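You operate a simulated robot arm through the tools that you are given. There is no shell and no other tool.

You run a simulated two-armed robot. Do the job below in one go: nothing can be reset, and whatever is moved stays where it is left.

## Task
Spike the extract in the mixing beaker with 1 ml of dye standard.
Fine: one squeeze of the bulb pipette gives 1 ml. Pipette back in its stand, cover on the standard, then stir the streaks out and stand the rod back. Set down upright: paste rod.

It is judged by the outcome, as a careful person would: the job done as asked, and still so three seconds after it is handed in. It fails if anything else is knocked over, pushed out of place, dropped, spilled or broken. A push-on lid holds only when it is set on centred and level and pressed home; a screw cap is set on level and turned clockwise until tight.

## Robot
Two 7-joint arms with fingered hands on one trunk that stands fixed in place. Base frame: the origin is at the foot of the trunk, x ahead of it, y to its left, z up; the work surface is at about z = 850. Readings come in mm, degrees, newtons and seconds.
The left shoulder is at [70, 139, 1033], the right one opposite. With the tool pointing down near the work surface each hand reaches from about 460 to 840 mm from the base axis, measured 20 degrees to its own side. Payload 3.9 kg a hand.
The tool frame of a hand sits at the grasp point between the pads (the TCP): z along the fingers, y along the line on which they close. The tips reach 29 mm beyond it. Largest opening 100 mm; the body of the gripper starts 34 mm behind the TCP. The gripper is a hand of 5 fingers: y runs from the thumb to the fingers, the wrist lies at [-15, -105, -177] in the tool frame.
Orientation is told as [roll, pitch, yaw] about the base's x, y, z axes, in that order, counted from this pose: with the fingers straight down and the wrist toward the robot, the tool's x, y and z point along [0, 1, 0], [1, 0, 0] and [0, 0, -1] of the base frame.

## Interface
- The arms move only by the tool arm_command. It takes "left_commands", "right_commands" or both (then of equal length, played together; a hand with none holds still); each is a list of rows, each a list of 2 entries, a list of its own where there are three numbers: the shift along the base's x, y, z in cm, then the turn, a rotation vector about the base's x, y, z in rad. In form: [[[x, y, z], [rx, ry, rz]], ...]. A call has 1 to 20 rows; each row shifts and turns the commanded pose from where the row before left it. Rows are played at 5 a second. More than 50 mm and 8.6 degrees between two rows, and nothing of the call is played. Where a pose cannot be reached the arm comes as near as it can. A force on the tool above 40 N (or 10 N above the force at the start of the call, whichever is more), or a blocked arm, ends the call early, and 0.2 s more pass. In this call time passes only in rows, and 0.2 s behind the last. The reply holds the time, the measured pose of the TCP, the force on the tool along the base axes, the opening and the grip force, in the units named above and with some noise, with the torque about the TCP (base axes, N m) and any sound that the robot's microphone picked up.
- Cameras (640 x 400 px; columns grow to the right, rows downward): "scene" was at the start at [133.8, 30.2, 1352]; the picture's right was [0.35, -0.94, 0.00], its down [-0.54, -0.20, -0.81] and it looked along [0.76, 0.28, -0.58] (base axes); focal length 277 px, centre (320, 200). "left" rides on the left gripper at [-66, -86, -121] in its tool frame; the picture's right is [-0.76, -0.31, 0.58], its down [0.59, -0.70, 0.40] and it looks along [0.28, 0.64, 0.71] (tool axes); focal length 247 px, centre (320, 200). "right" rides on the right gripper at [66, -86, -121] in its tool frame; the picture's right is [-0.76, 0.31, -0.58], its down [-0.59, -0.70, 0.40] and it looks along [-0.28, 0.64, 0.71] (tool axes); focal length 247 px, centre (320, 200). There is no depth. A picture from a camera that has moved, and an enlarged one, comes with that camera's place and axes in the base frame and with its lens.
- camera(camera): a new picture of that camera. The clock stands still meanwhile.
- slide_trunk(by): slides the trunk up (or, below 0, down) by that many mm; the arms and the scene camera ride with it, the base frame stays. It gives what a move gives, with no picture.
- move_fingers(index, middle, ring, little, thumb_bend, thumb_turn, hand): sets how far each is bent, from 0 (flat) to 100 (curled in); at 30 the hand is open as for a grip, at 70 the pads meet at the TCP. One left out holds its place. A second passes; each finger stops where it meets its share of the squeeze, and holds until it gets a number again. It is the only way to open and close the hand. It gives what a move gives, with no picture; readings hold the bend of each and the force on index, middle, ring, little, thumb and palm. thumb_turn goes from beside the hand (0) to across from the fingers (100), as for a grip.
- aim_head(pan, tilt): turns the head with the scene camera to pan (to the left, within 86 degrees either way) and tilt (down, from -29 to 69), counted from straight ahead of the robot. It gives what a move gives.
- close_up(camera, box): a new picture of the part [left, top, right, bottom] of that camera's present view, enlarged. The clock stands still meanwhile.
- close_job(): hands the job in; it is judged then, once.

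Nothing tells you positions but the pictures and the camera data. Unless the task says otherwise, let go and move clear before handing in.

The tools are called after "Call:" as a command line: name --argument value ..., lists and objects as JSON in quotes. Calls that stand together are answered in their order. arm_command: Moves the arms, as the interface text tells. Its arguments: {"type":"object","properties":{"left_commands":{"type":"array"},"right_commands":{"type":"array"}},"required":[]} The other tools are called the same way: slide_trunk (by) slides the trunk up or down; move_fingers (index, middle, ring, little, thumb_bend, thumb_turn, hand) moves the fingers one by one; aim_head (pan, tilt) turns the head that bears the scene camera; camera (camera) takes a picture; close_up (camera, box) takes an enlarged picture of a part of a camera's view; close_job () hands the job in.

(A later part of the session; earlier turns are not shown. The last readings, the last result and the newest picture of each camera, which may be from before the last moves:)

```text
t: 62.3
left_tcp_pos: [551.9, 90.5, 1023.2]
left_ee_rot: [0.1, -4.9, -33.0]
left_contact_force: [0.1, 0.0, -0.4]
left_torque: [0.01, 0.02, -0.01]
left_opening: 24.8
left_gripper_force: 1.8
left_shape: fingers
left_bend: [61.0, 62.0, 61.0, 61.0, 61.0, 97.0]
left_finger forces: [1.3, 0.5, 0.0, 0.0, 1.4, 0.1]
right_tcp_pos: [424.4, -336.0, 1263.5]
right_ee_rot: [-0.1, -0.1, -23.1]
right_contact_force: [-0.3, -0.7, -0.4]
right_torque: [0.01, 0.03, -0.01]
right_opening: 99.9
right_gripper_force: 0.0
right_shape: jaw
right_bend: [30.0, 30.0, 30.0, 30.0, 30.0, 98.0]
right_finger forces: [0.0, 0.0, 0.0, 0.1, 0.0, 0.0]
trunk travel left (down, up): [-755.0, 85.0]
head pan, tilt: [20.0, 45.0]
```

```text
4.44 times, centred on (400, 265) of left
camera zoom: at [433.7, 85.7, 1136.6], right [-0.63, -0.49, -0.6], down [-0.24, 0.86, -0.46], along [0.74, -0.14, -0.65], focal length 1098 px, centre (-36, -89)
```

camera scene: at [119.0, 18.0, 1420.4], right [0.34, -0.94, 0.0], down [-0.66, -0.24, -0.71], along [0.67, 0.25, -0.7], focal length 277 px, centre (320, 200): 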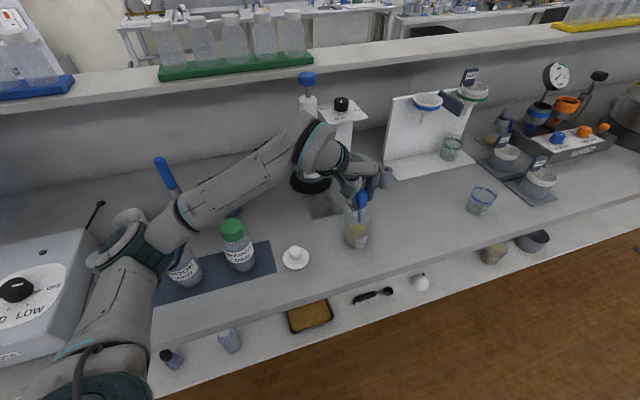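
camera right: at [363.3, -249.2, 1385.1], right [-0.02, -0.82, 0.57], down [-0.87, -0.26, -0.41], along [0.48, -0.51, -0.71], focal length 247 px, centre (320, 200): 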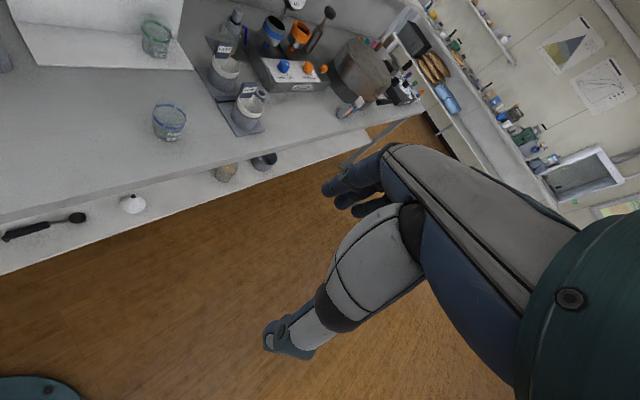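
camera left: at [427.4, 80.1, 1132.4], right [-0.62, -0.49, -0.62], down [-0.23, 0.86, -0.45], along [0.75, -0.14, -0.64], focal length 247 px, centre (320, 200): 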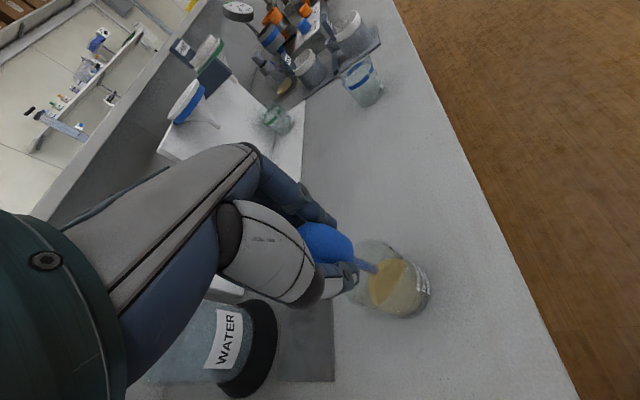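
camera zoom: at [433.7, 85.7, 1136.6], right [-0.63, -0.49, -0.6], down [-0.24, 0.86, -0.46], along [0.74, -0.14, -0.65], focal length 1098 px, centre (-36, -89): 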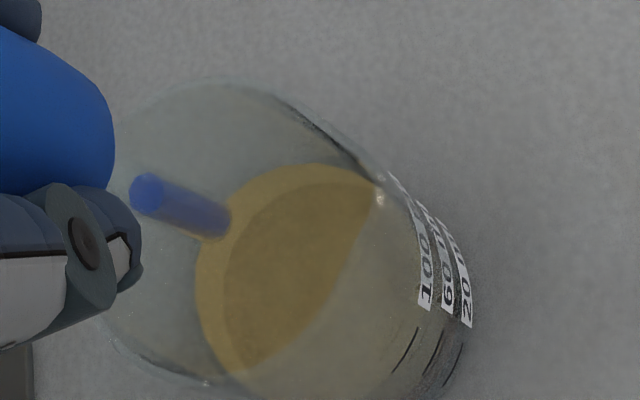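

The blue column is now shorter than before, so some may have come out. I'll look very closely at the extract and around the beaker.

Call:
close_up --camera "scene" --box '[350, 205, 380, 240]'

Call:
close_up --camera "left" --box '[355, 235, 415, 285]'

Call:
close_up --camera "left" --box '[340, 220, 500, 340]'

```text
11.43 times, centred on (365, 222) of scene
camera zoom: at [126.9, 26.7, 1418.2], right [0.34, -0.94, 0.0], down [-0.66, -0.24, -0.71], along [0.67, 0.24, -0.71], focal length 3170 px, centre (-194, -57)
```

zoom: 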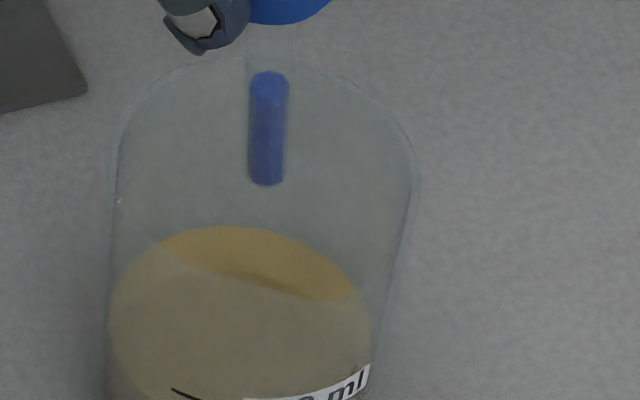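

```text
8.00 times, centred on (385, 260) of left
camera zoom: at [433.7, 85.7, 1136.6], right [-0.63, -0.49, -0.6], down [-0.24, 0.86, -0.46], along [0.74, -0.14, -0.65], focal length 1976 px, centre (-200, -280)
```

zoom: 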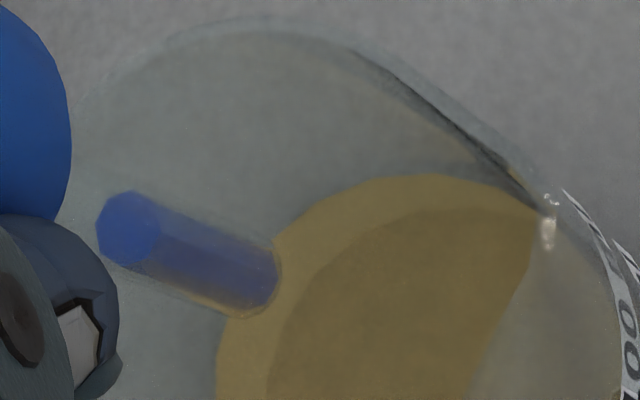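

```text
3.33 times, centred on (420, 280) of left
camera zoom: at [433.7, 85.7, 1136.6], right [-0.63, -0.49, -0.6], down [-0.24, 0.86, -0.46], along [0.74, -0.14, -0.65], focal length 823 px, centre (-13, -67)
```

zoom: 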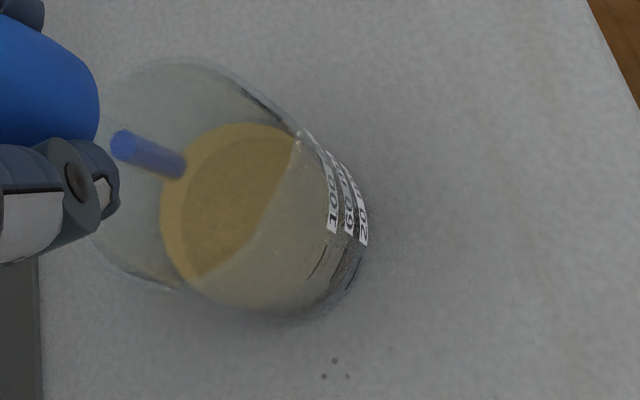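

The column went from filling the whole stem (about 52 mm) to about 32 mm, which fits one 1 ml squeeze out of a roughly 3 ml fill. I'll raise the pipette straight up so I can inspect the extract unobstructed.

Call:
arm_command --left_commands '[[[0, 0, 1.5], [0, 0, 0]], [[0, 0, 1.5], [0, 0, 0]], [[0, 0, 1.5], [0, 0, 0]], [[0, 0, 1.5], [0, 0, 0]], [[0, 0, 0], [0, 0, 0]]]'

Call:
close_up --camera "scene" --box '[330, 150, 400, 255]'

Call:
close_up --camera "scene" --box '[340, 205, 380, 250]'

Call:
close_up --camera "left" --box '[360, 220, 480, 340]'

Call:
close_up --camera "scene" --box '[70, 140, 290, 320]'

```text
t: 63.5
left_tcp_pos: [551.3, 90.8, 1082.1]
left_ee_rot: [0.1, -4.9, -33.0]
left_contact_force: [1.2, 0.1, -0.3]
left_torque: [0.04, -0.01, 0.04]
left_opening: 25.0
left_gripper_force: 1.5
left_shape: fingers
left_bend: [61.0, 62.0, 61.0, 61.0, 61.0, 97.0]
left_finger forces: [1.4, 0.5, 0.0, 0.1, 1.5, 0.0]
right_tcp_pos: [425.4, -334.0, 1263.8]
right_ee_rot: [0.0, 0.0, -23.0]
right_contact_force: [0.5, 0.6, -0.7]
right_torque: [-0.01, 0.0, 0.03]
right_opening: 99.9
right_gripper_force: 0.0
right_shape: jaw
right_bend: [30.0, 30.0, 30.0, 30.0, 30.0, 98.0]
right_finger forces: [0.0, 0.0, 0.1, 0.0, 0.1, 0.0]
trunk travel left (down, up): [-755.0, 85.0]
head pan, tilt: [20.0, 45.0]
```

```text
3.81 times, centred on (365, 202) of scene
camera zoom: at [128.2, 27.5, 1418.0], right [0.34, -0.94, 0.0], down [-0.66, -0.24, -0.71], along [0.66, 0.24, -0.71], focal length 1057 px, centre (149, 190)
```

zoom: 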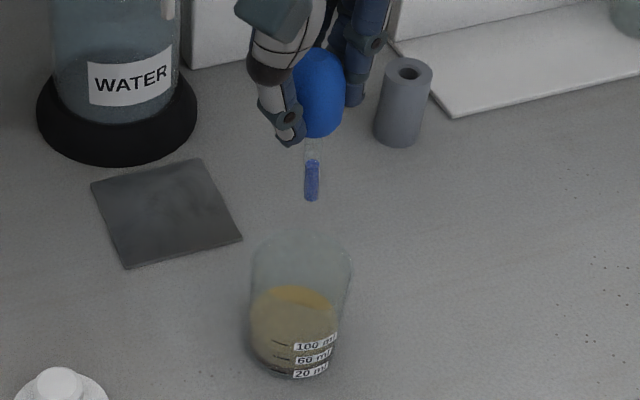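

```text
8.89 times, centred on (360, 228) of scene
camera zoom: at [128.2, 27.5, 1418.0], right [0.34, -0.94, 0.0], down [-0.66, -0.24, -0.71], along [0.66, 0.24, -0.71], focal length 2466 px, centre (-36, -44)
```

zoom: 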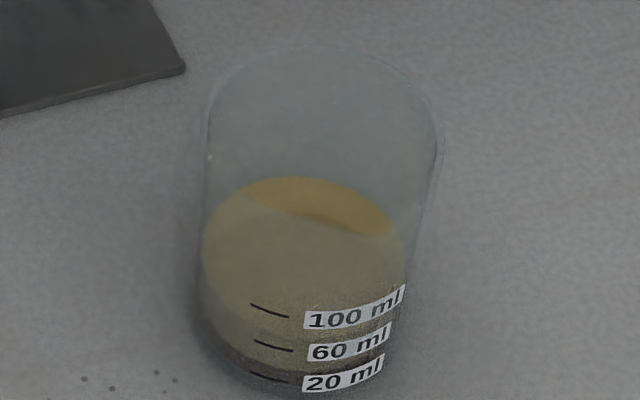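

```text
3.33 times, centred on (420, 280) of left
camera zoom: at [434.2, 87.3, 1196.9], right [-0.63, -0.49, -0.6], down [-0.24, 0.86, -0.46], along [0.74, -0.14, -0.66], focal length 823 px, centre (-13, -67)
```

zoom: 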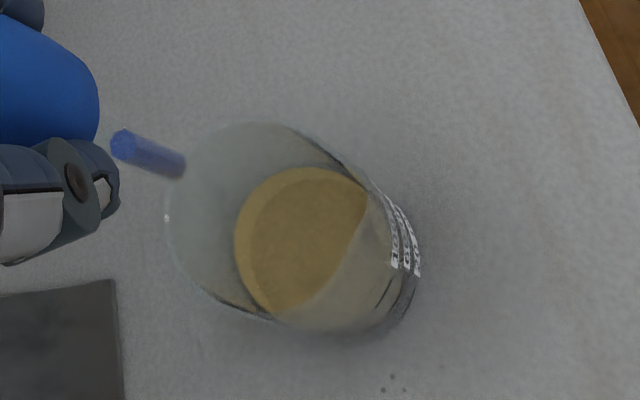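

```text
2.22 times, centred on (180, 230) of scene
camera zoom: at [128.2, 27.5, 1418.0], right [0.34, -0.94, 0.0], down [-0.66, -0.24, -0.71], along [0.66, 0.24, -0.71], focal length 616 px, centre (631, 133)
```

zoom: 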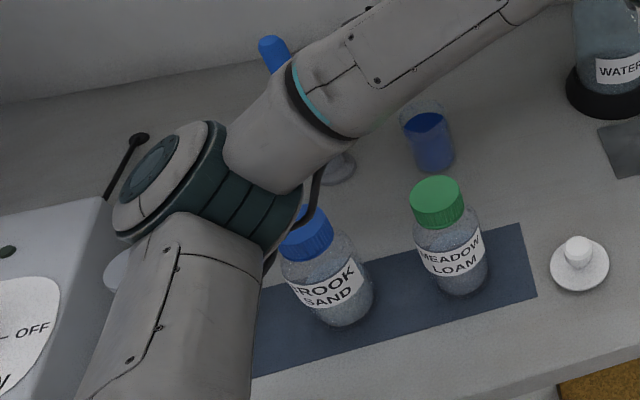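

Call:
close_up --camera "scene" --box '[350, 216, 374, 231]'

Call:
close_up --camera "left" --box '[390, 265, 440, 300]'

```text
16.00 times, centred on (362, 224) of scene
camera zoom: at [128.2, 27.5, 1418.0], right [0.34, -0.94, 0.0], down [-0.66, -0.24, -0.71], along [0.66, 0.24, -0.71], focal length 4438 px, centre (-352, -176)
```

zoom: 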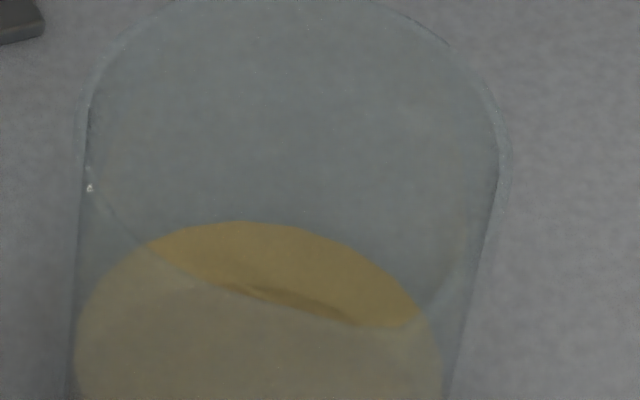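

```text
11.43 times, centred on (415, 282) of left
camera zoom: at [434.2, 87.3, 1196.9], right [-0.63, -0.49, -0.6], down [-0.24, 0.86, -0.46], along [0.74, -0.14, -0.66], focal length 2823 px, centre (-766, -743)
```

zoom: 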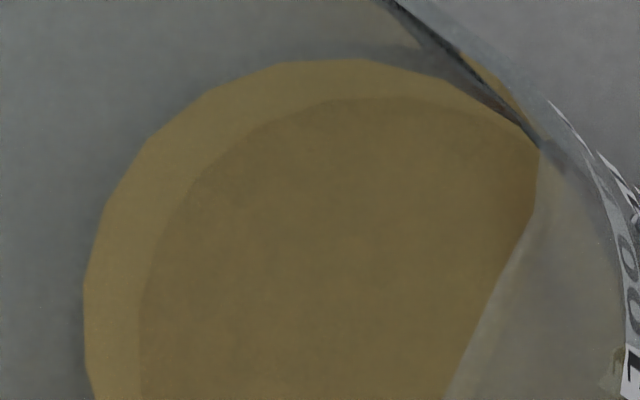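

One dose has clearly left the stem (about 20 mm of column ≈ 1 ml, gone during the squeeze, with the tip inside the beaker), and nothing is on the bench. Both soil bottles are upright. I'll raise the trunk to keep the elbow clear and take the pipette back toward its stand.

Call:
slide_trunk --by 80

Call:
arm_command --left_commands '[[[3, -1.1, -1.2], [0, 0, 0]], [[3, -1.1, -1.2], [0, 0, 0]], [[3, -1.1, -1.2], [0, 0, 0.03]], [[3, 0, -1.2], [0, 0, 0.05]], [[3, 0, -1.2], [0, 0, 0.05]], [[0, 0, 0], [0, 0, 0]]]'

Call:
camera --camera "scene"

```text
t: 64.7
left_tcp_pos: [551.6, 91.5, 1163.0]
left_ee_rot: [0.1, -4.8, -33.0]
left_contact_force: [-0.1, 0.0, 0.0]
left_torque: [-0.03, 0.0, 0.04]
left_opening: 24.9
left_gripper_force: 2.2
left_shape: fingers
left_bend: [61.0, 62.0, 61.0, 61.0, 61.0, 97.0]
left_finger forces: [1.4, 0.5, 0.1, 0.0, 1.5, 0.0]
right_tcp_pos: [424.5, -335.2, 1342.2]
right_ee_rot: [0.1, -0.1, -23.0]
right_contact_force: [0.1, -0.1, 0.0]
right_torque: [0.0, -0.05, 0.03]
right_opening: 99.5
right_gripper_force: 0.1
right_shape: jaw
right_bend: [30.0, 30.0, 30.0, 30.0, 30.0, 98.0]
right_finger forces: [0.0, 0.1, 0.1, 0.1, 0.0, 0.1]
trunk travel left (down, up): [-835.0, 5.0]
head pan, tilt: [20.0, 45.0]
```

```text
t: 66.1
left_tcp_pos: [702.3, 59.5, 1100.0]
left_ee_rot: [0.1, -5.0, -25.6]
left_contact_force: [0.2, -0.1, 0.5]
left_torque: [0.0, 0.01, 0.04]
left_opening: 24.9
left_gripper_force: 1.2
left_shape: fingers
left_bend: [61.0, 62.0, 61.0, 61.0, 61.0, 97.0]
left_finger forces: [1.4, 0.4, 0.0, 0.1, 1.4, 0.0]
right_tcp_pos: [425.3, -335.9, 1342.7]
right_ee_rot: [0.0, 0.0, -23.0]
right_contact_force: [0.7, -0.8, -0.1]
right_torque: [-0.01, -0.03, 0.0]
right_opening: 99.7
right_gripper_force: 0.0
right_shape: jaw
right_bend: [30.0, 30.0, 30.0, 30.0, 30.0, 98.0]
right_finger forces: [0.0, 0.0, 0.0, 0.0, 0.1, 0.0]
trunk travel left (down, up): [-835.0, 5.0]
head pan, tilt: [20.0, 45.0]
```

```text
taken
camera scene: at [127.3, 27.6, 1498.1], right [0.34, -0.94, 0.0], down [-0.66, -0.24, -0.71], along [0.66, 0.24, -0.71], focal length 277 px, centre (320, 200)
```

scene: 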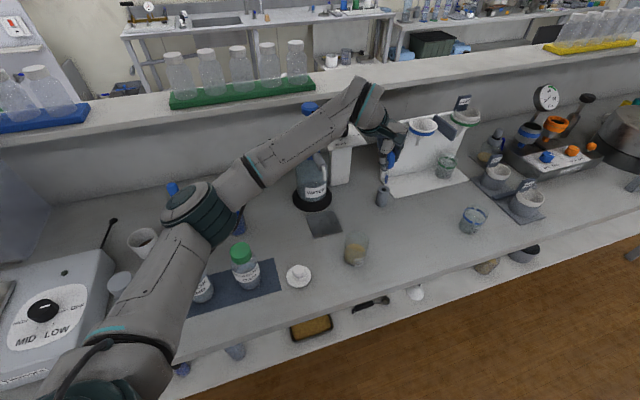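

No limits hit. I'll continue to just above the stand with the original grasp orientation.

Call:
arm_command --left_commands '[[[2.17, -0.05, -1.2], [0, 0, 0.0475]], [[2.17, -0.05, -1.2], [0, 0, 0.0475]], [[2.17, -0.05, -1.2], [0, 0, 0.0475]], [[2.17, -0.05, -1.2], [0, 0, 0.0475]], [[0, 0, 0], [0, 0, 0]], [[0, 0, 0], [0, 0, 0]]]'

Call:
close_up --camera "scene" --box '[350, 120, 430, 220]'

Call:
close_up --camera "left" --box '[300, 210, 440, 320]'

```text
t: 67.5
left_tcp_pos: [791.2, 57.6, 1055.8]
left_ee_rot: [0.1, -4.9, -14.6]
left_contact_force: [-1.0, 0.1, -0.2]
left_torque: [-0.01, 0.02, -0.01]
left_opening: 24.8
left_gripper_force: 1.8
left_shape: fingers
left_bend: [61.0, 62.0, 61.0, 61.0, 61.0, 97.0]
left_finger forces: [1.3, 0.5, 0.0, 0.1, 1.4, 0.0]
right_tcp_pos: [425.8, -334.0, 1342.7]
right_ee_rot: [0.1, 0.0, -23.0]
right_contact_force: [-0.6, -0.2, -0.8]
right_torque: [-0.05, 0.0, -0.02]
right_opening: 99.9
right_gripper_force: 0.0
right_shape: jaw
right_bend: [30.0, 30.0, 30.0, 30.0, 30.0, 98.0]
right_finger forces: [0.1, 0.1, 0.0, 0.0, 0.0, 0.0]
trunk travel left (down, up): [-835.0, 5.0]
head pan, tilt: [20.0, 45.0]
```

```text
4.00 times, centred on (390, 170) of scene
camera zoom: at [128.2, 27.5, 1498.0], right [0.34, -0.94, 0.0], down [-0.66, -0.24, -0.71], along [0.66, 0.24, -0.71], focal length 1110 px, centre (40, 320)
```

zoom: 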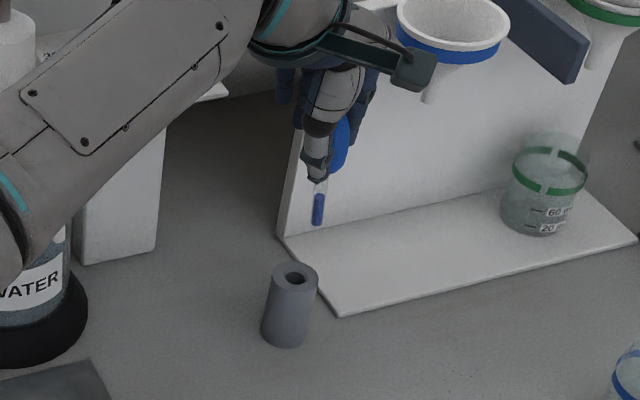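

```text
3.64 times, centred on (370, 265) of left
camera zoom: at [679.9, 16.7, 1169.1], right [-0.44, -0.67, -0.6], down [-0.49, 0.74, -0.46], along [0.75, 0.1, -0.66], focal length 898 px, centre (138, -36)
```

zoom: 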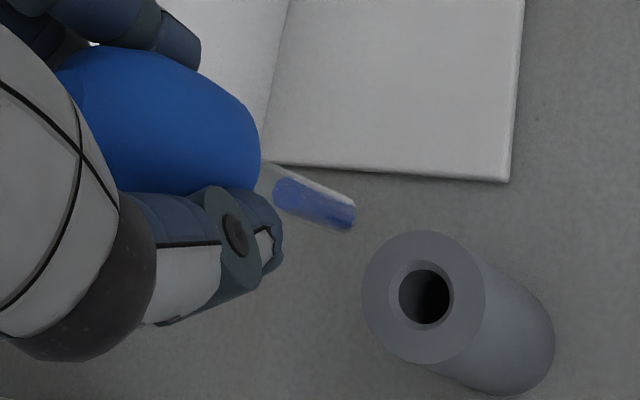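

After the squeezes the pipette leans about 5° sideways in the grip: the tip is about 7 mm to the right of the hole. I'll rotate the hand to bring it vertical again and re-check.

Call:
arm_command --left_commands '[[[-0.25, 0, 0], [0.045, 0, 0]], [[0, 0, 0], [0.045, 0, 0]], [[0, 0, 0], [0, 0, 0]], [[0, 0, 0], [0, 0, 0]]]'

Call:
close_up --camera "scene" --box '[350, 120, 430, 220]'

Call:
close_up --camera "left" --box '[300, 210, 440, 320]'

```text
t: 68.5
left_tcp_pos: [788.3, 56.5, 1055.4]
left_ee_rot: [5.1, -3.5, -15.2]
left_contact_force: [1.6, 0.1, 0.0]
left_torque: [-0.04, 0.01, 0.04]
left_opening: 25.0
left_gripper_force: 1.4
left_shape: fingers
left_bend: [61.0, 62.0, 61.0, 61.0, 61.0, 97.0]
left_finger forces: [1.4, 0.5, 0.0, 0.1, 1.4, 0.0]
right_tcp_pos: [425.2, -334.2, 1342.6]
right_ee_rot: [0.1, 0.1, -23.0]
right_contact_force: [0.3, 0.2, 0.0]
right_torque: [-0.01, 0.0, 0.0]
right_opening: 99.8
right_gripper_force: 0.0
right_shape: jaw
right_bend: [30.0, 30.0, 30.0, 30.0, 30.0, 98.0]
right_finger forces: [0.1, 0.0, 0.0, 0.0, 0.0, 0.0]
trunk travel left (down, up): [-835.0, 5.0]
head pan, tilt: [20.0, 45.0]
```

```text
4.00 times, centred on (390, 170) of scene
camera zoom: at [128.0, 27.5, 1498.1], right [0.34, -0.94, 0.0], down [-0.66, -0.24, -0.71], along [0.66, 0.24, -0.71], focal length 1110 px, centre (40, 320)
```

zoom: 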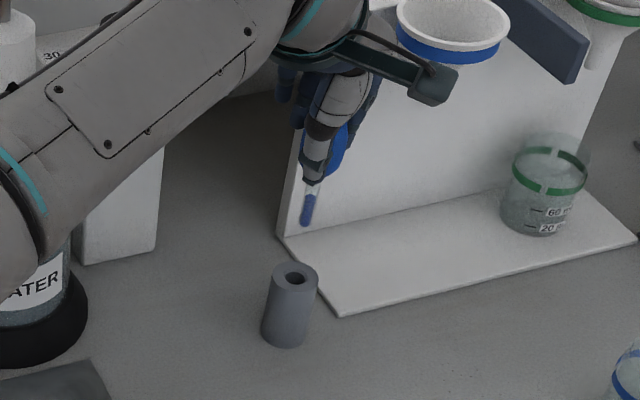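

```text
3.64 times, centred on (370, 265) of left
camera zoom: at [676.7, 6.7, 1164.9], right [-0.44, -0.61, -0.66], down [-0.5, 0.78, -0.39], along [0.75, 0.16, -0.64], focal length 898 px, centre (138, -36)
```

zoom: 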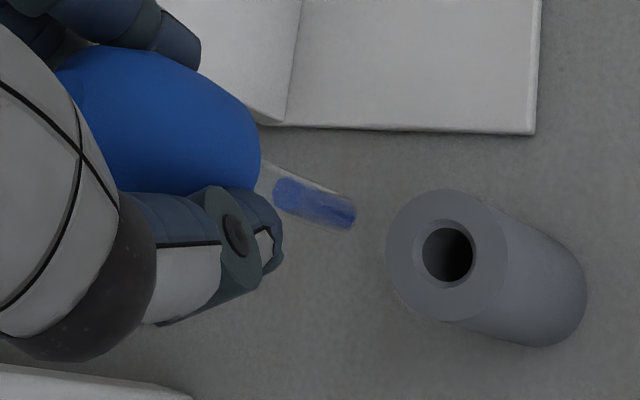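

Tip and hole now agree within about 1 mm in both views and the stem is vertical. I'll lower with the trunk to just above the hole and check again.

Call:
slide_trunk --by -46

Call:
close_up --camera "scene" --box '[350, 120, 430, 220]'

Call:
close_up --camera "left" --box '[300, 210, 440, 320]'

```text
t: 69.4
left_tcp_pos: [787.9, 57.5, 1009.6]
left_ee_rot: [5.1, -3.5, -15.1]
left_contact_force: [0.7, 0.2, -0.5]
left_torque: [0.02, 0.0, -0.01]
left_opening: 24.8
left_gripper_force: 1.6
left_shape: fingers
left_bend: [61.0, 62.0, 61.0, 61.0, 61.0, 97.0]
left_finger forces: [1.3, 0.5, 0.0, 0.1, 1.4, 0.0]
right_tcp_pos: [425.4, -334.2, 1297.0]
right_ee_rot: [0.0, 0.0, -23.0]
right_contact_force: [-0.9, 0.3, 0.5]
right_torque: [-0.02, -0.04, 0.01]
right_opening: 99.7
right_gripper_force: 0.2
right_shape: jaw
right_bend: [30.0, 30.0, 30.0, 30.0, 30.0, 98.0]
right_finger forces: [0.0, 0.0, 0.1, 0.0, 0.0, 0.0]
trunk travel left (down, up): [-789.0, 51.0]
head pan, tilt: [20.0, 45.0]
```

```text
4.00 times, centred on (390, 170) of scene
camera zoom: at [127.5, 27.5, 1452.1], right [0.34, -0.94, 0.0], down [-0.66, -0.24, -0.71], along [0.66, 0.24, -0.71], focal length 1110 px, centre (40, 320)
```

zoom: 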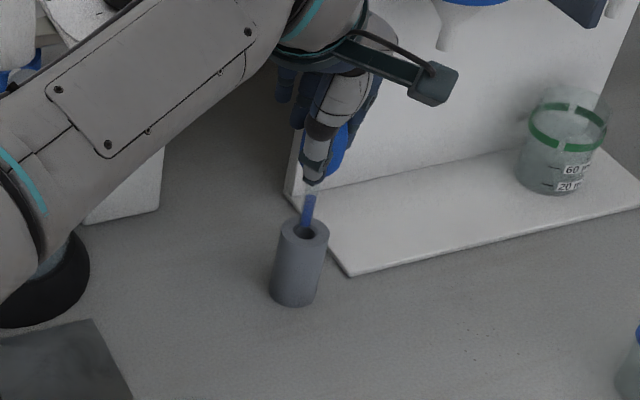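

```text
3.64 times, centred on (370, 265) of left
camera zoom: at [676.4, 6.6, 1119.1], right [-0.44, -0.61, -0.66], down [-0.49, 0.78, -0.39], along [0.75, 0.16, -0.64], focal length 898 px, centre (138, -36)
```

zoom: 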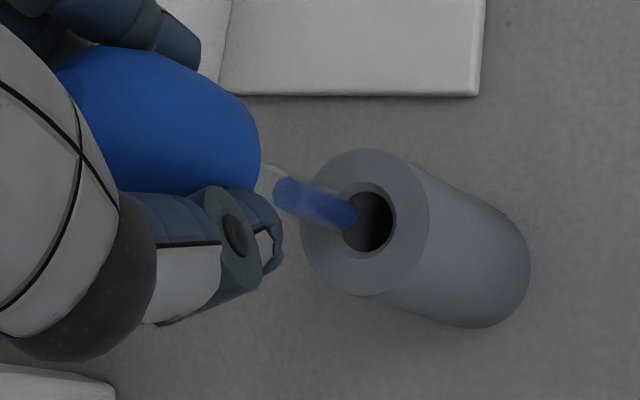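

The tip is at the mouth of the hole. After a 1 mm correction I'll lower slowly while watching forces.

Call:
arm_command --left_commands '[[[0.05, -0.1, 0], [0, 0, 0]], [[0, 0, -0.5], [0, 0, 0]], [[0, 0, -0.5], [0, 0, 0]], [[0, 0, -0.5], [0, 0, 0]], [[0, 0, 0], [0, 0, 0]]]'

Call:
close_up --camera "scene" --box '[350, 120, 430, 220]'

Call:
close_up --camera "left" --box '[300, 210, 440, 320]'

```text
t: 70.6
left_tcp_pos: [787.5, 56.0, 994.3]
left_ee_rot: [5.1, -3.5, -15.0]
left_contact_force: [-0.2, 0.5, -0.3]
left_torque: [0.01, -0.02, -0.01]
left_opening: 24.9
left_gripper_force: 1.4
left_shape: fingers
left_bend: [61.0, 62.0, 61.0, 61.0, 61.0, 97.0]
left_finger forces: [1.2, 0.5, 0.0, 0.0, 1.3, 0.0]
right_tcp_pos: [425.6, -334.4, 1297.2]
right_ee_rot: [-0.1, 0.0, -23.0]
right_contact_force: [0.1, -0.1, -0.3]
right_torque: [0.03, -0.01, -0.02]
right_opening: 99.9
right_gripper_force: 0.1
right_shape: jaw
right_bend: [30.0, 30.0, 30.0, 30.0, 30.0, 98.0]
right_finger forces: [0.0, 0.0, 0.0, 0.0, 0.0, 0.1]
trunk travel left (down, up): [-789.0, 51.0]
head pan, tilt: [20.0, 45.0]
```

```text
4.00 times, centred on (390, 170) of scene
camera zoom: at [128.0, 27.4, 1452.1], right [0.34, -0.94, 0.0], down [-0.66, -0.24, -0.71], along [0.66, 0.24, -0.71], focal length 1110 px, centre (40, 320)
```

zoom: 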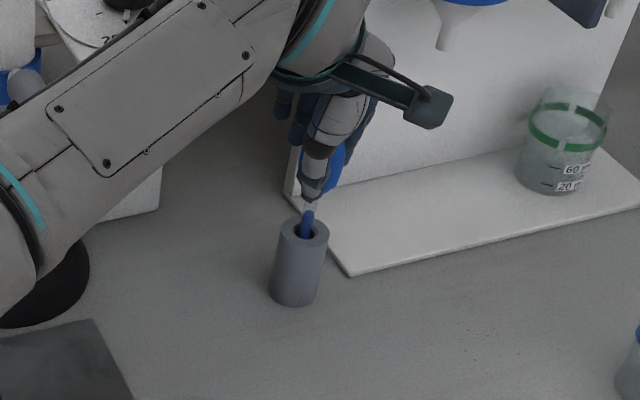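

```text
3.64 times, centred on (370, 265) of left
camera zoom: at [676.4, 5.3, 1104.6], right [-0.44, -0.61, -0.66], down [-0.5, 0.78, -0.39], along [0.75, 0.16, -0.64], focal length 898 px, centre (138, -36)
```

zoom: 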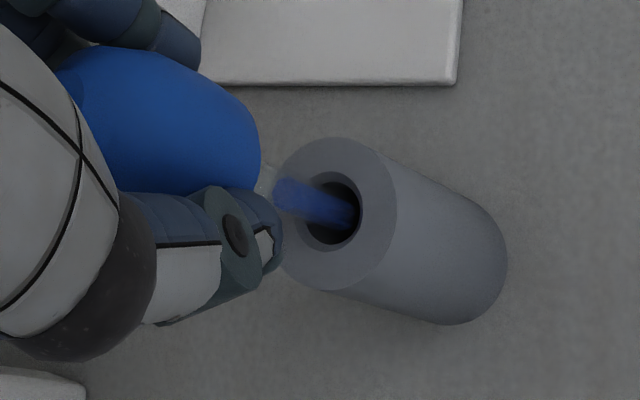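

The tip is inside the bore with no contact force. I'll continue down gently.

Call:
arm_command --left_commands '[[[0, 0, -0.5], [0, 0, 0]], [[0, 0, -0.5], [0, 0, 0]], [[0, 0, -0.5], [0, 0, 0]], [[0, 0, -0.5], [0, 0, 0]], [[0, 0, 0], [0, 0, 0]]]'

Call:
close_up --camera "left" --box '[300, 210, 440, 320]'

Call:
close_up --camera "scene" --box '[350, 120, 430, 220]'

```text
t: 71.8
left_tcp_pos: [789.6, 55.4, 973.2]
left_ee_rot: [5.2, -3.5, -15.0]
left_contact_force: [-1.2, 0.1, -0.5]
left_torque: [-0.02, 0.02, 0.02]
left_opening: 24.8
left_gripper_force: 1.9
left_shape: fingers
left_bend: [61.0, 62.0, 61.0, 61.0, 61.0, 97.0]
left_finger forces: [1.3, 0.5, 0.1, 0.0, 1.4, 0.1]
right_tcp_pos: [424.4, -334.1, 1295.8]
right_ee_rot: [0.0, 0.1, -23.0]
right_contact_force: [-0.6, 0.8, -0.2]
right_torque: [-0.04, 0.0, 0.0]
right_opening: 99.6
right_gripper_force: 0.0
right_shape: jaw
right_bend: [30.0, 30.0, 30.0, 30.0, 30.0, 98.0]
right_finger forces: [0.1, 0.0, 0.0, 0.0, 0.1, 0.0]
trunk travel left (down, up): [-789.0, 51.0]
head pan, tilt: [20.0, 45.0]
```

```text
3.64 times, centred on (370, 265) of left
camera zoom: at [678.2, 4.7, 1084.2], right [-0.44, -0.61, -0.66], down [-0.5, 0.78, -0.39], along [0.75, 0.16, -0.64], focal length 898 px, centre (138, -36)
```

zoom: 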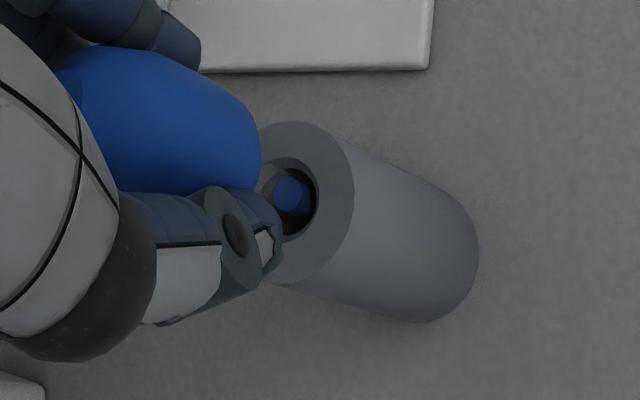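

```text
4.00 times, centred on (390, 170) of scene
camera zoom: at [128.0, 27.3, 1452.1], right [0.34, -0.94, 0.0], down [-0.66, -0.24, -0.71], along [0.66, 0.24, -0.71], focal length 1110 px, centre (40, 320)
```

zoom: 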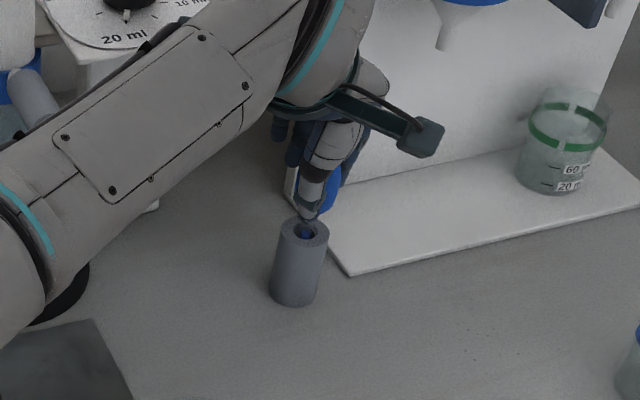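

Call:
arm_command --left_commands '[[[0, 0, -0.5], [0, 0, 0]], [[0, 0, -0.5], [0, 0, 0]], [[0, 0, -0.5], [0, 0, 0]], [[0, 0, -0.3], [0, 0, 0]], [[0, 0, 0], [0, 0, 0]]]'

Call:
close_up --camera "left" --box '[240, 160, 440, 320]'

Call:
close_up --camera "scene" --box '[350, 120, 430, 220]'

```text
t: 73.0
left_tcp_pos: [787.5, 55.6, 955.9]
left_ee_rot: [5.1, -3.5, -15.0]
left_contact_force: [0.8, 0.5, -0.7]
left_torque: [-0.01, 0.01, 0.01]
left_opening: 24.9
left_gripper_force: 1.4
left_shape: fingers
left_bend: [61.0, 62.0, 61.0, 61.0, 61.0, 97.0]
left_finger forces: [1.3, 0.5, 0.1, 0.0, 1.5, 0.0]
right_tcp_pos: [424.6, -334.7, 1296.6]
right_ee_rot: [0.0, 0.0, -23.0]
right_contact_force: [0.5, -0.2, 0.2]
right_torque: [0.0, -0.03, -0.01]
right_opening: 99.9
right_gripper_force: 0.1
right_shape: jaw
right_bend: [30.0, 30.0, 30.0, 30.0, 30.0, 98.0]
right_finger forces: [0.0, 0.1, 0.1, 0.1, 0.0, 0.0]
trunk travel left (down, up): [-789.0, 51.0]
head pan, tilt: [20.0, 45.0]
```

```text
2.50 times, centred on (340, 240) of left
camera zoom: at [676.7, 5.5, 1066.2], right [-0.44, -0.61, -0.66], down [-0.5, 0.78, -0.39], along [0.75, 0.16, -0.64], focal length 617 px, centre (270, 100)
```

zoom: 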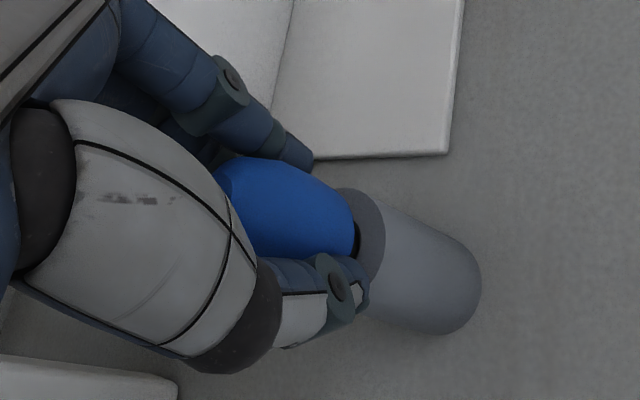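

```text
4.00 times, centred on (390, 170) of scene
camera zoom: at [128.0, 27.3, 1452.0], right [0.34, -0.94, 0.0], down [-0.66, -0.24, -0.71], along [0.66, 0.24, -0.71], focal length 1110 px, centre (40, 320)
```

zoom: 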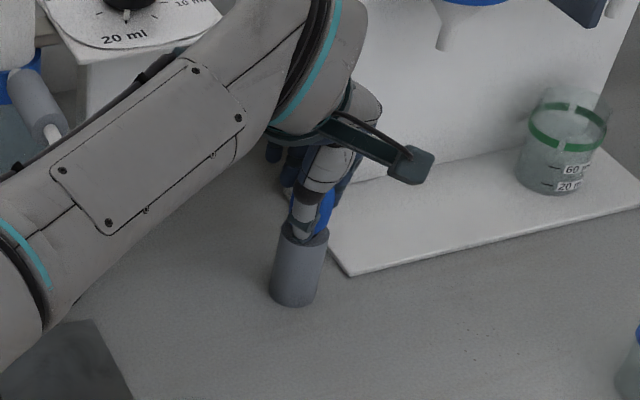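

Call:
arm_command --left_commands '[[[0, 0, -0.2], [0, 0, 0]], [[0, 0, -0.2], [0, 0, 0]], [[0, 0, -0.2], [0, 0, 0]], [[0, 0, 0], [0, 0, 0]]]'

Call:
close_up --camera "left" --box '[240, 160, 440, 320]'

```text
t: 74.0
left_tcp_pos: [789.1, 57.0, 949.5]
left_ee_rot: [5.1, -3.6, -15.1]
left_contact_force: [0.0, 0.7, 0.0]
left_torque: [-0.01, -0.03, 0.0]
left_opening: 24.5
left_gripper_force: 1.7
left_shape: fingers
left_bend: [61.0, 62.0, 61.0, 61.0, 61.0, 97.0]
left_finger forces: [1.4, 0.5, 0.0, 0.0, 1.5, 0.0]
right_tcp_pos: [425.8, -334.6, 1297.2]
right_ee_rot: [-0.1, 0.0, -23.0]
right_contact_force: [0.2, 0.7, 0.5]
right_torque: [-0.01, 0.0, 0.01]
right_opening: 99.8
right_gripper_force: 0.0
right_shape: jaw
right_bend: [30.0, 30.0, 30.0, 30.0, 30.0, 98.0]
right_finger forces: [0.0, 0.0, 0.0, 0.1, 0.1, 0.0]
trunk travel left (down, up): [-789.0, 51.0]
head pan, tilt: [20.0, 45.0]
```

```text
2.50 times, centred on (340, 240) of left
camera zoom: at [677.4, 5.7, 1059.7], right [-0.44, -0.61, -0.66], down [-0.5, 0.78, -0.39], along [0.75, 0.16, -0.64], focal length 617 px, centre (270, 100)
```

zoom: 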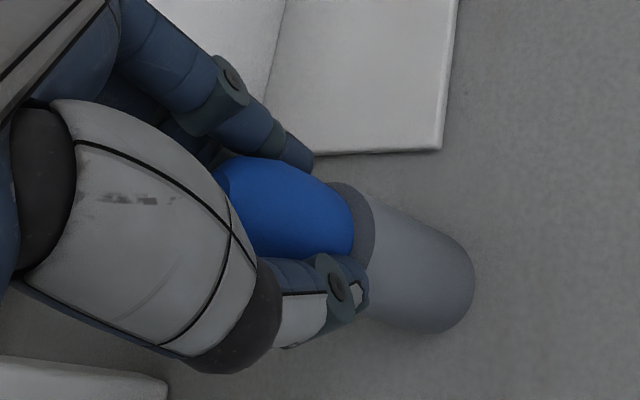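

It is back at the original seated height. One more mm, then I'll open gently.

Call:
arm_command --left_commands '[[[0, 0, -0.1], [0, 0, 0]], [[0, 0, 0], [0, 0, 0]]]'

Call:
move_fingers --hand "left" --index 57 --middle 57 --ring 55 --little 55 --thumb_bend 57

Call:
close_up --camera "left" --box '[240, 160, 440, 320]'

Call:
move_fingers --hand "left" --index 35 --middle 35 --ring 35 --little 35 --thumb_bend 35

Call:
close_up --camera "left" --box '[240, 160, 440, 320]'

Call:
close_up --camera "scene" --box '[350, 120, 430, 220]'

```text
t: 74.6
left_tcp_pos: [788.2, 55.5, 948.7]
left_ee_rot: [5.1, -3.7, -15.0]
left_contact_force: [0.9, 0.5, 2.8]
left_torque: [0.0, -0.01, -0.01]
left_opening: 24.5
left_gripper_force: 2.1
left_shape: fingers
left_bend: [61.0, 62.0, 61.0, 61.0, 61.0, 98.0]
left_finger forces: [1.7, 0.7, 0.0, 0.0, 1.4, 0.0]
right_tcp_pos: [425.8, -335.4, 1297.6]
right_ee_rot: [0.0, 0.1, -23.0]
right_contact_force: [-0.2, -0.2, 0.0]
right_torque: [0.0, 0.03, 0.03]
right_opening: 99.8
right_gripper_force: 0.0
right_shape: jaw
right_bend: [30.0, 30.0, 30.0, 30.0, 30.0, 98.0]
right_finger forces: [0.1, 0.2, 0.0, 0.0, 0.0, 0.0]
trunk travel left (down, up): [-789.0, 51.0]
head pan, tilt: [20.0, 45.0]
```

```text
t: 75.6
left_tcp_pos: [788.3, 55.9, 947.9]
left_ee_rot: [5.1, -3.5, -15.1]
left_contact_force: [0.2, 0.4, -0.1]
left_torque: [0.01, 0.0, 0.04]
left_opening: 34.8
left_gripper_force: 0.1
left_shape: fingers
left_bend: [56.0, 56.0, 55.0, 55.0, 56.0, 98.0]
left_finger forces: [0.0, 0.0, 0.0, 0.0, 0.0, 0.1]
right_tcp_pos: [425.8, -335.5, 1296.2]
right_ee_rot: [-0.1, 0.0, -23.0]
right_contact_force: [-0.4, -0.4, 0.0]
right_torque: [-0.01, 0.03, 0.0]
right_opening: 99.9
right_gripper_force: 0.1
right_shape: jaw
right_bend: [30.0, 30.0, 30.0, 30.0, 30.0, 98.0]
right_finger forces: [0.0, 0.1, 0.0, 0.0, 0.0, 0.0]
trunk travel left (down, up): [-789.0, 51.0]
head pan, tilt: [20.0, 45.0]
```

```text
2.50 times, centred on (340, 240) of left
camera zoom: at [677.3, 5.6, 1058.4], right [-0.44, -0.61, -0.66], down [-0.5, 0.78, -0.39], along [0.75, 0.16, -0.64], focal length 617 px, centre (270, 100)
```

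zoom: 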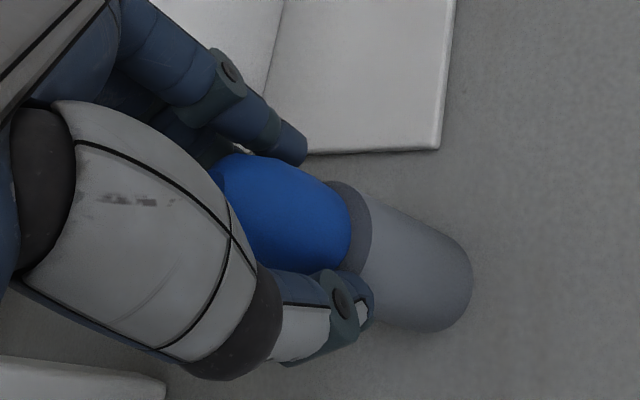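

```text
t: 76.6
left_tcp_pos: [788.5, 56.0, 947.9]
left_ee_rot: [5.2, -3.4, -15.1]
left_contact_force: [0.5, 0.6, 0.1]
left_torque: [0.05, -0.02, 0.01]
left_opening: 86.6
left_gripper_force: 0.1
left_shape: fingers
left_bend: [35.0, 35.0, 35.0, 35.0, 35.0, 98.0]
left_finger forces: [0.0, 0.0, 0.1, 0.0, 0.1, 0.0]
right_tcp_pos: [425.1, -334.3, 1296.4]
right_ee_rot: [-0.1, 0.0, -23.0]
right_contact_force: [-0.3, -0.3, 0.4]
right_torque: [0.02, -0.02, 0.01]
right_opening: 99.8
right_gripper_force: 0.1
right_shape: jaw
right_bend: [30.0, 30.0, 30.0, 30.0, 30.0, 98.0]
right_finger forces: [0.0, 0.0, 0.1, 0.1, 0.0, 0.1]
trunk travel left (down, up): [-789.0, 51.0]
head pan, tilt: [20.0, 45.0]
```

```text
2.50 times, centred on (340, 240) of left
camera zoom: at [677.3, 5.7, 1058.3], right [-0.44, -0.61, -0.66], down [-0.5, 0.78, -0.39], along [0.75, 0.16, -0.64], focal length 617 px, centre (270, 100)
```

zoom: 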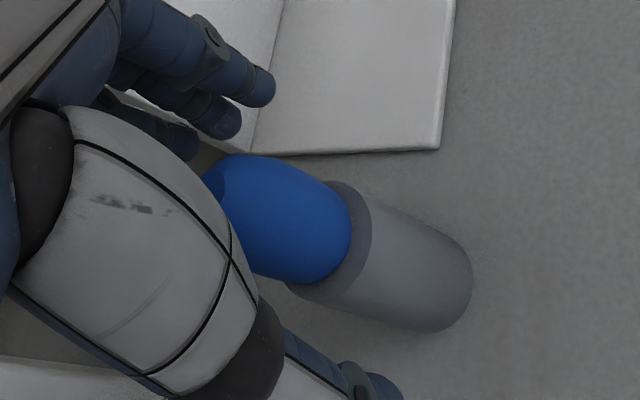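

```text
4.00 times, centred on (390, 170) of scene
camera zoom: at [128.0, 27.3, 1452.0], right [0.34, -0.94, 0.0], down [-0.66, -0.24, -0.71], along [0.66, 0.24, -0.71], focal length 1110 px, centre (40, 320)
```

zoom: 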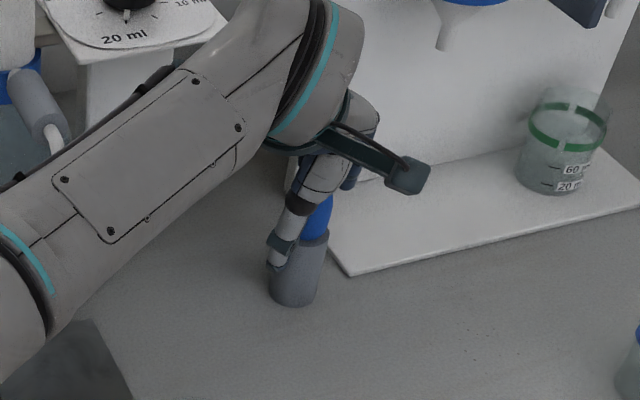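

The pipette is seated upright in its stand and released. I'll lift straight off with the trunk, then back away and level the hand.

Call:
slide_trunk --by 46

Call:
arm_command --left_commands '[[[0, 0, 1.5], [0, 0, 0]], [[0, 0, 1.5], [0, 0, 0]], [[-3, 0, 1.5], [-0.045, 0, 0]], [[-3.5, 0, 1.5], [-0.045, 0, 0]], [[-4, 0, 1], [0, 0, -0.04]], [[-4, 1, 1], [0, 0, -0.04]], [[-4, 1.5, 0.5], [0, 0, -0.04]], [[-4, 2.5, 0], [0, 0, -0.04]], [[-4, 3, 0], [0, 0, -0.04]], [[-3.5, 3, 0], [0, 0, -0.04]], [[-3, 3, 0], [0, 0, -0.03]], [[0, 0, 0], [0, 0, 0]]]'

Call:
camera --camera "scene"

Call:
close_up --camera "scene" --box '[340, 150, 420, 260]'

```text
t: 77.4
left_tcp_pos: [788.9, 55.6, 993.7]
left_ee_rot: [5.1, -3.5, -15.0]
left_contact_force: [0.1, 0.5, -0.3]
left_torque: [0.03, 0.0, -0.02]
left_opening: 86.9
left_gripper_force: 0.1
left_shape: fingers
left_bend: [35.0, 35.0, 35.0, 35.0, 35.0, 98.0]
left_finger forces: [0.1, 0.0, 0.0, 0.1, 0.0, 0.0]
right_tcp_pos: [426.3, -334.9, 1343.8]
right_ee_rot: [0.1, 0.0, -23.0]
right_contact_force: [0.6, -0.2, -0.2]
right_torque: [0.02, -0.02, 0.0]
right_opening: 99.8
right_gripper_force: 0.0
right_shape: jaw
right_bend: [30.0, 30.0, 30.0, 30.0, 30.0, 98.0]
right_finger forces: [0.0, 0.1, 0.1, 0.0, 0.0, 0.0]
trunk travel left (down, up): [-835.0, 5.0]
head pan, tilt: [20.0, 45.0]
```

```text
t: 80.0
left_tcp_pos: [494.8, 200.1, 1091.3]
left_ee_rot: [0.1, -4.5, -30.7]
left_contact_force: [0.2, -0.7, 0.0]
left_torque: [-0.02, 0.0, 0.03]
left_opening: 86.9
left_gripper_force: 0.1
left_shape: fingers
left_bend: [35.0, 35.0, 35.0, 35.0, 35.0, 98.0]
left_finger forces: [0.1, 0.1, 0.0, 0.0, 0.1, 0.0]
left hand out of reach, approached as far as the arm can: row 9, 10, 11
right_tcp_pos: [425.7, -335.6, 1342.0]
right_ee_rot: [0.0, 0.2, -23.1]
right_contact_force: [0.2, -0.7, -0.8]
right_torque: [0.0, 0.03, -0.01]
right_opening: 99.8
right_gripper_force: 0.1
right_shape: jaw
right_bend: [30.0, 30.0, 30.0, 30.0, 30.0, 98.0]
right_finger forces: [0.0, 0.1, 0.1, 0.0, 0.1, 0.0]
trunk travel left (down, up): [-835.0, 5.0]
head pan, tilt: [20.0, 45.0]
```

```text
taken
camera scene: at [129.3, 26.3, 1497.9], right [0.34, -0.94, 0.0], down [-0.67, -0.24, -0.71], along [0.66, 0.24, -0.71], focal length 277 px, centre (320, 200)
```

scene: 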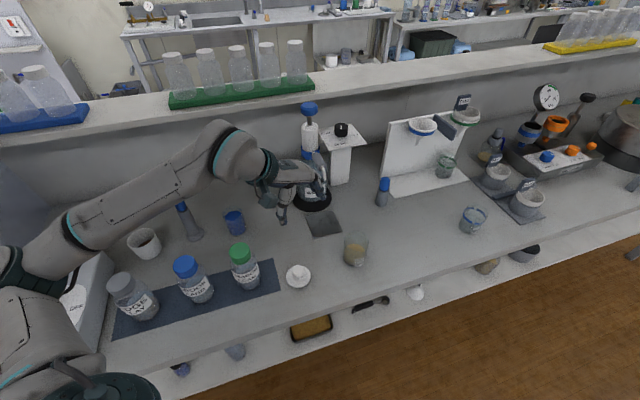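

```text
3.64 times, centred on (380, 205) of scene
camera zoom: at [129.3, 26.3, 1497.9], right [0.34, -0.94, 0.0], down [-0.67, -0.24, -0.71], along [0.66, 0.24, -0.71], focal length 1009 px, centre (102, 182)
```

zoom: 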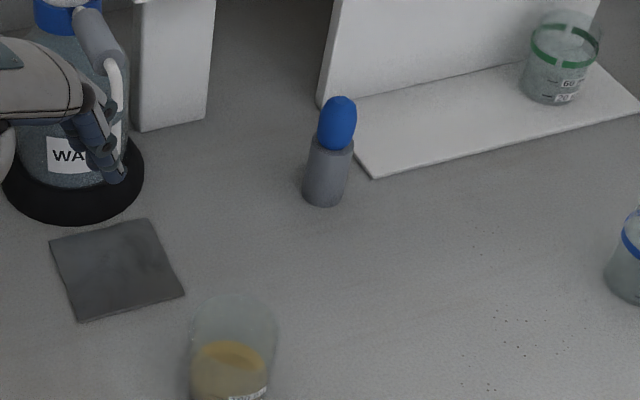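

The pipette stands upright and all three soil bottles are still standing on their mat. For the cover I'll turn the hand further in yaw to free the wrist, and level it.

Call:
arm_command --left_commands '[[[0, 0, 0], [0, 0, -0.1]], [[0, 0, 0], [0, 0, -0.1]], [[0, 0, 0], [0, 0, -0.1]], [[0, 0, 0], [0.06, 0.055, 0]], [[0, 0, 0], [0, 0, 0]]]'

Call:
arm_command --left_commands '[[[-2, 0, -1.5], [0, 0, 0]], [[-2, 0, -1.5], [0, 0, 0]], [[0, 0, -2], [0, 0, 0]], [[0, 0, -2], [0, 0, 0]], [[0, 0, 0], [0, 0, 0]]]'

Call:
camera --camera "scene"

Call:
camera --camera "left"

```text
t: 81.2
left_tcp_pos: [489.1, 201.3, 1091.5]
left_ee_rot: [0.1, -0.2, -47.5]
left_contact_force: [-0.4, -0.1, 0.3]
left_torque: [-0.02, -0.02, 0.01]
left_opening: 86.7
left_gripper_force: 0.1
left_shape: fingers
left_bend: [35.0, 35.0, 35.0, 35.0, 35.0, 98.0]
left_finger forces: [0.1, 0.1, 0.0, 0.0, 0.0, 0.0]
right_tcp_pos: [425.7, -333.6, 1343.1]
right_ee_rot: [0.0, 0.0, -23.0]
right_contact_force: [-0.1, 0.8, -0.8]
right_torque: [0.0, -0.01, -0.01]
right_opening: 99.9
right_gripper_force: 0.1
right_shape: jaw
right_bend: [30.0, 30.0, 30.0, 30.0, 30.0, 98.0]
right_finger forces: [0.1, 0.0, 0.1, 0.0, 0.0, 0.0]
trunk travel left (down, up): [-835.0, 5.0]
head pan, tilt: [20.0, 45.0]
```

```text
t: 82.4
left_tcp_pos: [451.5, 201.9, 1020.9]
left_ee_rot: [0.2, -0.1, -47.4]
left_contact_force: [0.7, 0.5, -0.2]
left_torque: [0.02, -0.02, 0.0]
left_opening: 86.8
left_gripper_force: 0.0
left_shape: fingers
left_bend: [35.0, 35.0, 35.0, 35.0, 35.0, 98.0]
left_finger forces: [0.0, 0.1, 0.0, 0.1, 0.0, 0.0]
right_tcp_pos: [424.6, -335.3, 1342.9]
right_ee_rot: [0.1, 0.0, -23.0]
right_contact_force: [-0.5, 0.0, 0.7]
right_torque: [0.02, 0.04, 0.01]
right_opening: 99.8
right_gripper_force: 0.1
right_shape: jaw
right_bend: [30.0, 30.0, 30.0, 30.0, 30.0, 98.0]
right_finger forces: [0.1, 0.1, 0.0, 0.1, 0.0, 0.0]
trunk travel left (down, up): [-835.0, 5.0]
head pan, tilt: [20.0, 45.0]
```

```text
taken
camera scene: at [127.7, 27.3, 1498.1], right [0.34, -0.94, 0.0], down [-0.66, -0.24, -0.71], along [0.66, 0.24, -0.71], focal length 277 px, centre (320, 200)
```

scene: 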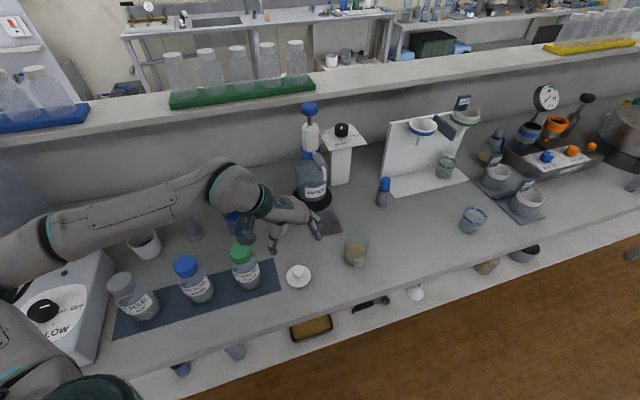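

```text
taken
camera left: at [342.4, 219.3, 1142.0], right [-0.76, -0.29, -0.58], down [-0.04, 0.92, -0.4], along [0.65, -0.28, -0.71], focal length 247 px, centre (320, 200)
```

left: 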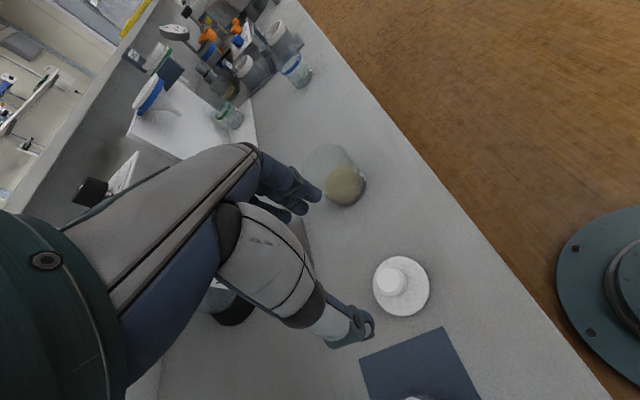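

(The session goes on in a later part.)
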